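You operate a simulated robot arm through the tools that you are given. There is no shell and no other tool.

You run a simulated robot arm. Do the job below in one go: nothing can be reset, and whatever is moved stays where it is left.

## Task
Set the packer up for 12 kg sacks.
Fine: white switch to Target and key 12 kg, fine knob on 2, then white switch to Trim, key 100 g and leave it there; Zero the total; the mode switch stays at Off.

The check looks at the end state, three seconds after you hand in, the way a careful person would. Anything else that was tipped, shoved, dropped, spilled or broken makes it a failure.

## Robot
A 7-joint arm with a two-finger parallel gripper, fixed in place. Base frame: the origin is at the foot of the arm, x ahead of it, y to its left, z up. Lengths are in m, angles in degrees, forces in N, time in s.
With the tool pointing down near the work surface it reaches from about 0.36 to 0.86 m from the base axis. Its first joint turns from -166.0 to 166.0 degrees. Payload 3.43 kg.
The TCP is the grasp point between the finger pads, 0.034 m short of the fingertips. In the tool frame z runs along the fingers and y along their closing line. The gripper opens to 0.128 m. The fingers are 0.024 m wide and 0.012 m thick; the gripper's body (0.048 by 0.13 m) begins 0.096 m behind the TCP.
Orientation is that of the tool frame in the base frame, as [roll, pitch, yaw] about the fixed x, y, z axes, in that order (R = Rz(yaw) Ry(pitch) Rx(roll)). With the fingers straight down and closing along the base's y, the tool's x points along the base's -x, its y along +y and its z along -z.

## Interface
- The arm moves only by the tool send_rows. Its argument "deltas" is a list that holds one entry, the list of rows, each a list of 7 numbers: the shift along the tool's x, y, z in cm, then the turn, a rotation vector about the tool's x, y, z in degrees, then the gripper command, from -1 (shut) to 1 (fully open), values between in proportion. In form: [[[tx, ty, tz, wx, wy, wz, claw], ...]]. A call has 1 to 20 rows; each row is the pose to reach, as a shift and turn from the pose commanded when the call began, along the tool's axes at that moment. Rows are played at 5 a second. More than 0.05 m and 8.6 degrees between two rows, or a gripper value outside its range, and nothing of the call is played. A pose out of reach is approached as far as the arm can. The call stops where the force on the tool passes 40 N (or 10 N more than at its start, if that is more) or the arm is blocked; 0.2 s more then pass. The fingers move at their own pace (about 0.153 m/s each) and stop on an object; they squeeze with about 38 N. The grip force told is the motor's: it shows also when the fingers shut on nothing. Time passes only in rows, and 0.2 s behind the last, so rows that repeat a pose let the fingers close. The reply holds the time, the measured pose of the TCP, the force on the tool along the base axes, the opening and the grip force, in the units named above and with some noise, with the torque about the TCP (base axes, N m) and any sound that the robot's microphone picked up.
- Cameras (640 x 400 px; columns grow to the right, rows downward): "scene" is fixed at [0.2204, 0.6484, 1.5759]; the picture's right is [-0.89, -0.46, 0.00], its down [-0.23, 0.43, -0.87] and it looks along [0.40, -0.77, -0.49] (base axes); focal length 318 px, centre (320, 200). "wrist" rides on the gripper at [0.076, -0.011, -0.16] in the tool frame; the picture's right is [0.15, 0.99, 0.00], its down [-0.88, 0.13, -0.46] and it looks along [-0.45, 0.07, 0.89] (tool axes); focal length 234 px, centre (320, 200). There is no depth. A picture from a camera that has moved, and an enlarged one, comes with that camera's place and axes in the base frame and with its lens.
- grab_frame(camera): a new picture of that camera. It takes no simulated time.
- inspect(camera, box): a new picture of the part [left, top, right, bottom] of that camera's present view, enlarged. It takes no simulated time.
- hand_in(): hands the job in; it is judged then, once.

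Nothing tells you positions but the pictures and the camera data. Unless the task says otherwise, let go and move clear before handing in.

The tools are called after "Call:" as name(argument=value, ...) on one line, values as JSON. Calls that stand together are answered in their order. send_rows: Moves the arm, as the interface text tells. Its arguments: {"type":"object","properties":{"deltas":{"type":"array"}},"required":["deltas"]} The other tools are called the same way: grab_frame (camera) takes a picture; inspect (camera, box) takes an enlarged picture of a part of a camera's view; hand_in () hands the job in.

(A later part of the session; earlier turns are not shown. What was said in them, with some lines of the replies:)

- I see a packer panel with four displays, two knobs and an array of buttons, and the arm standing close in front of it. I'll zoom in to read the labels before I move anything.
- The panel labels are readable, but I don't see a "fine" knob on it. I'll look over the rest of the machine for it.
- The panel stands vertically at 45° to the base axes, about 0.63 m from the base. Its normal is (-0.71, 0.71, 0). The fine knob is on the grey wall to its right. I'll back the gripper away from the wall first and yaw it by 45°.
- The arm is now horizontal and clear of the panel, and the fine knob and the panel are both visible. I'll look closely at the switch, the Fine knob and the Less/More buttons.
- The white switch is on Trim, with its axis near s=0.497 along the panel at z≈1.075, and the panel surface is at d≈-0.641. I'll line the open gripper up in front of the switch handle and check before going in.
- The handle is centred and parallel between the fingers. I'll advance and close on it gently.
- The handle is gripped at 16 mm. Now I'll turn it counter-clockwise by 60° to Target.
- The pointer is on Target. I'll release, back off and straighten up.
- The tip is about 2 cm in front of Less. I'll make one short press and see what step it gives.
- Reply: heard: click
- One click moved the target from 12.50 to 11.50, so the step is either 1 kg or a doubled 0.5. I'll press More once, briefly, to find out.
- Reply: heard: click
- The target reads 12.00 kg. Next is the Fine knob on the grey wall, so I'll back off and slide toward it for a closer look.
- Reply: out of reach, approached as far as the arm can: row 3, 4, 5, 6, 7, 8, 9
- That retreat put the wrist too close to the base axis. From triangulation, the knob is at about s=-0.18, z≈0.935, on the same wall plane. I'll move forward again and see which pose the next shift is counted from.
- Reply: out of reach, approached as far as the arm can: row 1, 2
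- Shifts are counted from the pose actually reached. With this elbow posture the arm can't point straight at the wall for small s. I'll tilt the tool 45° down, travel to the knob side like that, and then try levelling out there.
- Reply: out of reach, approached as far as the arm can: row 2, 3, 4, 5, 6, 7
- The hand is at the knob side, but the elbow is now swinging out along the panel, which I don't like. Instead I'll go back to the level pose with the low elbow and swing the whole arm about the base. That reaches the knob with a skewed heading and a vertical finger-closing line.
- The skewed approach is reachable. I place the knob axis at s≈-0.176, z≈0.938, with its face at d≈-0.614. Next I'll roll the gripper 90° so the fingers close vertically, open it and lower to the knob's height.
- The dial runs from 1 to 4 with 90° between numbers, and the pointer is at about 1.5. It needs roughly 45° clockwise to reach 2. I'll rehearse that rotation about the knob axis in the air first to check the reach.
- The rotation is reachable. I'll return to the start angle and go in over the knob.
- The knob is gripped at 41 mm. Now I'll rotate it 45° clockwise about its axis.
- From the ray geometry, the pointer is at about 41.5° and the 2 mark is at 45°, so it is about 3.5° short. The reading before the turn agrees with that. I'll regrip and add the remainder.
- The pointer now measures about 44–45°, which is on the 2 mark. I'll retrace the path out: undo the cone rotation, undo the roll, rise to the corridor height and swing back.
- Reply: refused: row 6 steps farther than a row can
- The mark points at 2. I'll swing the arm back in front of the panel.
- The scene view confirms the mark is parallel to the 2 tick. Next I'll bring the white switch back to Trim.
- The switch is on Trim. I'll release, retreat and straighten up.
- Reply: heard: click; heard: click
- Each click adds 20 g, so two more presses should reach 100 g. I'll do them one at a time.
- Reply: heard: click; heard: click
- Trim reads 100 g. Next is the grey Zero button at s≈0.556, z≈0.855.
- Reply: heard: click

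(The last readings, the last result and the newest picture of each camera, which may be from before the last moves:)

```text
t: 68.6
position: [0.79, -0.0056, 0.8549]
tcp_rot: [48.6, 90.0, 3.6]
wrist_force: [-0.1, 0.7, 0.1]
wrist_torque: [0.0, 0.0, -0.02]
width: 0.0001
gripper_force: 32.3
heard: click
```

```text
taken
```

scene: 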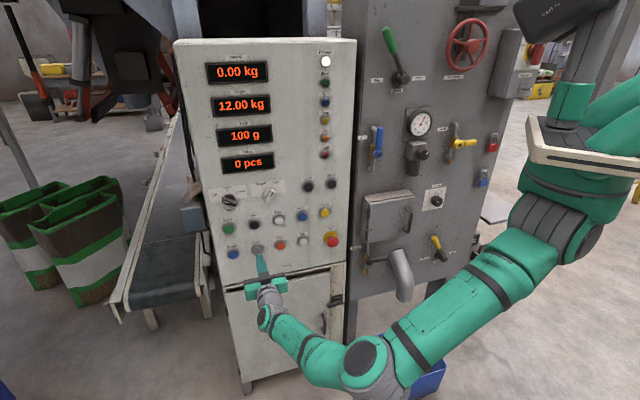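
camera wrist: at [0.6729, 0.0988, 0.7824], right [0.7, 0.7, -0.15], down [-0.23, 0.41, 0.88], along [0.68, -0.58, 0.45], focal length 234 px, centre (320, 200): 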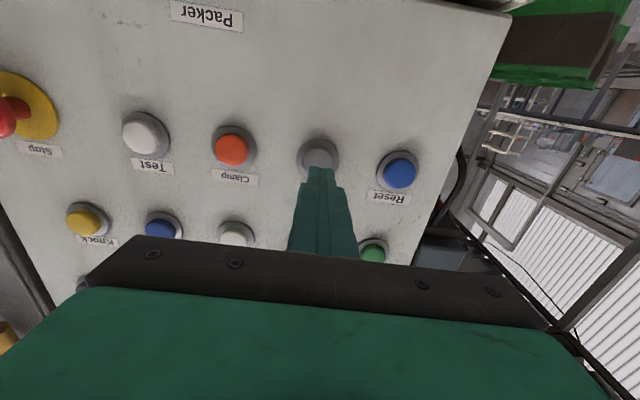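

The total reads 0 pcs. I'll back away and check the final state.

Call:
send_rows(deltas=[[[-2, 0, -4, 0, 0, 0, -1], [-4, 0, -8, 0, 0, 0, -1], [-6, 0, -11, 0, 0, 0, -1], [-6, 0, -11, 0, 0, 0, -1]]])

Call:
grab_frame(camera="scene")

Call:
inspect(camera="scene", box=[170, 40, 370, 165])

Call:
inspect(camera="scene", box=[190, 150, 370, 270])

Call:
inspect(camera="scene", box=[410, 175, 470, 215])

Call:
inspect(camera="scene", box=[350, 90, 510, 280])

```text
t: 69.6
position: [0.7126, 0.0695, 0.9101]
tcp_rot: [-105.2, 90.0, -150.4]
wrist_force: [0.0, -0.6, 0.1]
wrist_torque: [-0.03, 0.01, 0.05]
width: 0.0001
gripper_force: 33.1
```

```text
taken
```

scene: 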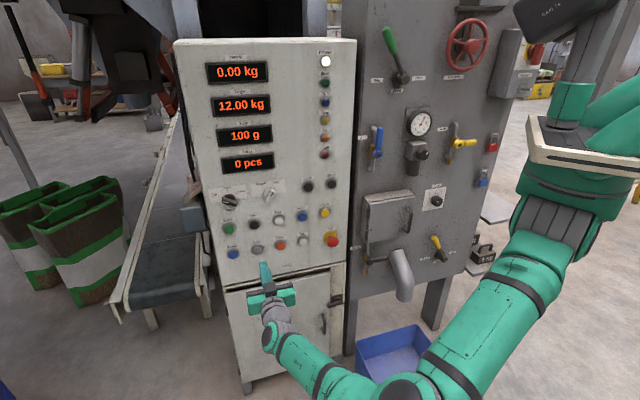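

```text
3.20 times, centred on (270, 102) of scene
camera zoom: at [0.2204, 0.6484, 1.5759], right [-0.89, -0.46, 0.0], down [-0.23, 0.43, -0.87], along [0.4, -0.77, -0.49], focal length 1017 px, centre (480, 512)
```

zoom: 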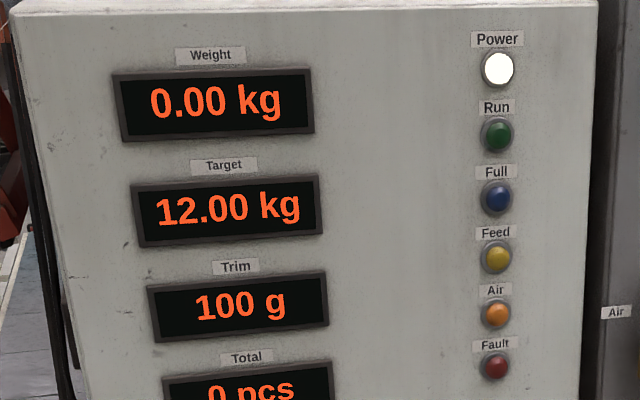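

```text
3.33 times, centred on (280, 210) of scene
camera zoom: at [0.2204, 0.6484, 1.5759], right [-0.89, -0.46, 0.0], down [-0.23, 0.43, -0.87], along [0.4, -0.77, -0.49], focal length 1059 px, centre (453, 167)
```

zoom: 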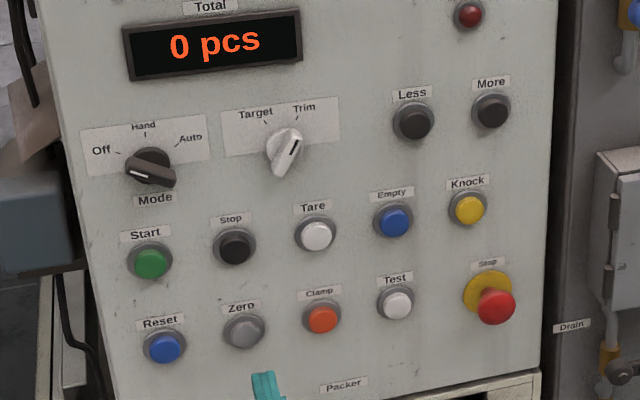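

```text
10.00 times, centred on (440, 195) of scene
camera zoom: at [0.2204, 0.6484, 1.5759], right [-0.89, -0.46, 0.0], down [-0.23, 0.43, -0.87], along [0.4, -0.77, -0.49], focal length 3177 px, centre (-880, 250)
```

zoom: 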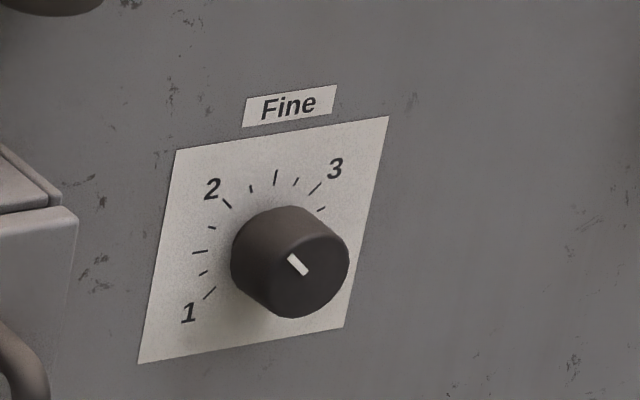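

```text
2.11 times, centred on (430, 185) of scene
camera zoom: at [0.2204, 0.6484, 1.5759], right [-0.89, -0.46, 0.0], down [-0.23, 0.43, -0.87], along [0.4, -0.77, -0.49], focal length 669 px, centre (88, 232)
```

zoom: 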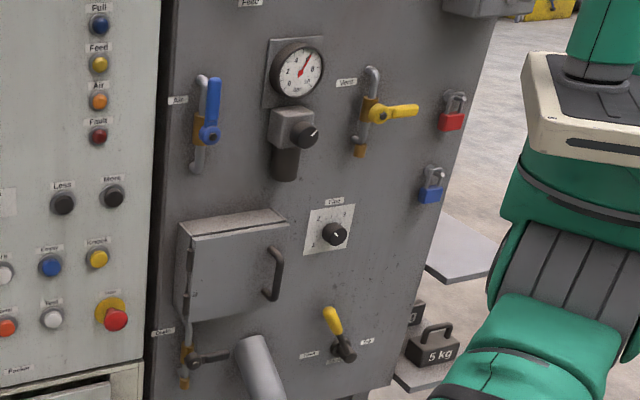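

The pictures show everything as asked: Target 12.00 kg, Trim 100 g, Total 0 pcs, white switch on Trim, Fine knob on 2 and Mode on Off. Nothing else looks disturbed and the arm is clear, so I'm handing in.

Call:
hand_in()

```text
The job is handed in.
```

The packer is set up for 12 kg sacks, and I've handed the job in. The last pictures before I did so show:

- **Target:** 12.00 kg. The first press of Less overshot to 11.50, and one press of More brought it to 12.00.
- **Fine knob:** on 2, within about a degree by my measurement. I set it before switching to Trim, as you asked.
- **Trim:** 100 g, with the white switch left on Trim.
- **Total:** 0 pcs, after one press of Zero.
- **Mode switch:** still at Off; I didn't touch it.

Nothing else looked moved or knocked, and the arm was clear of the panel when I handed in.
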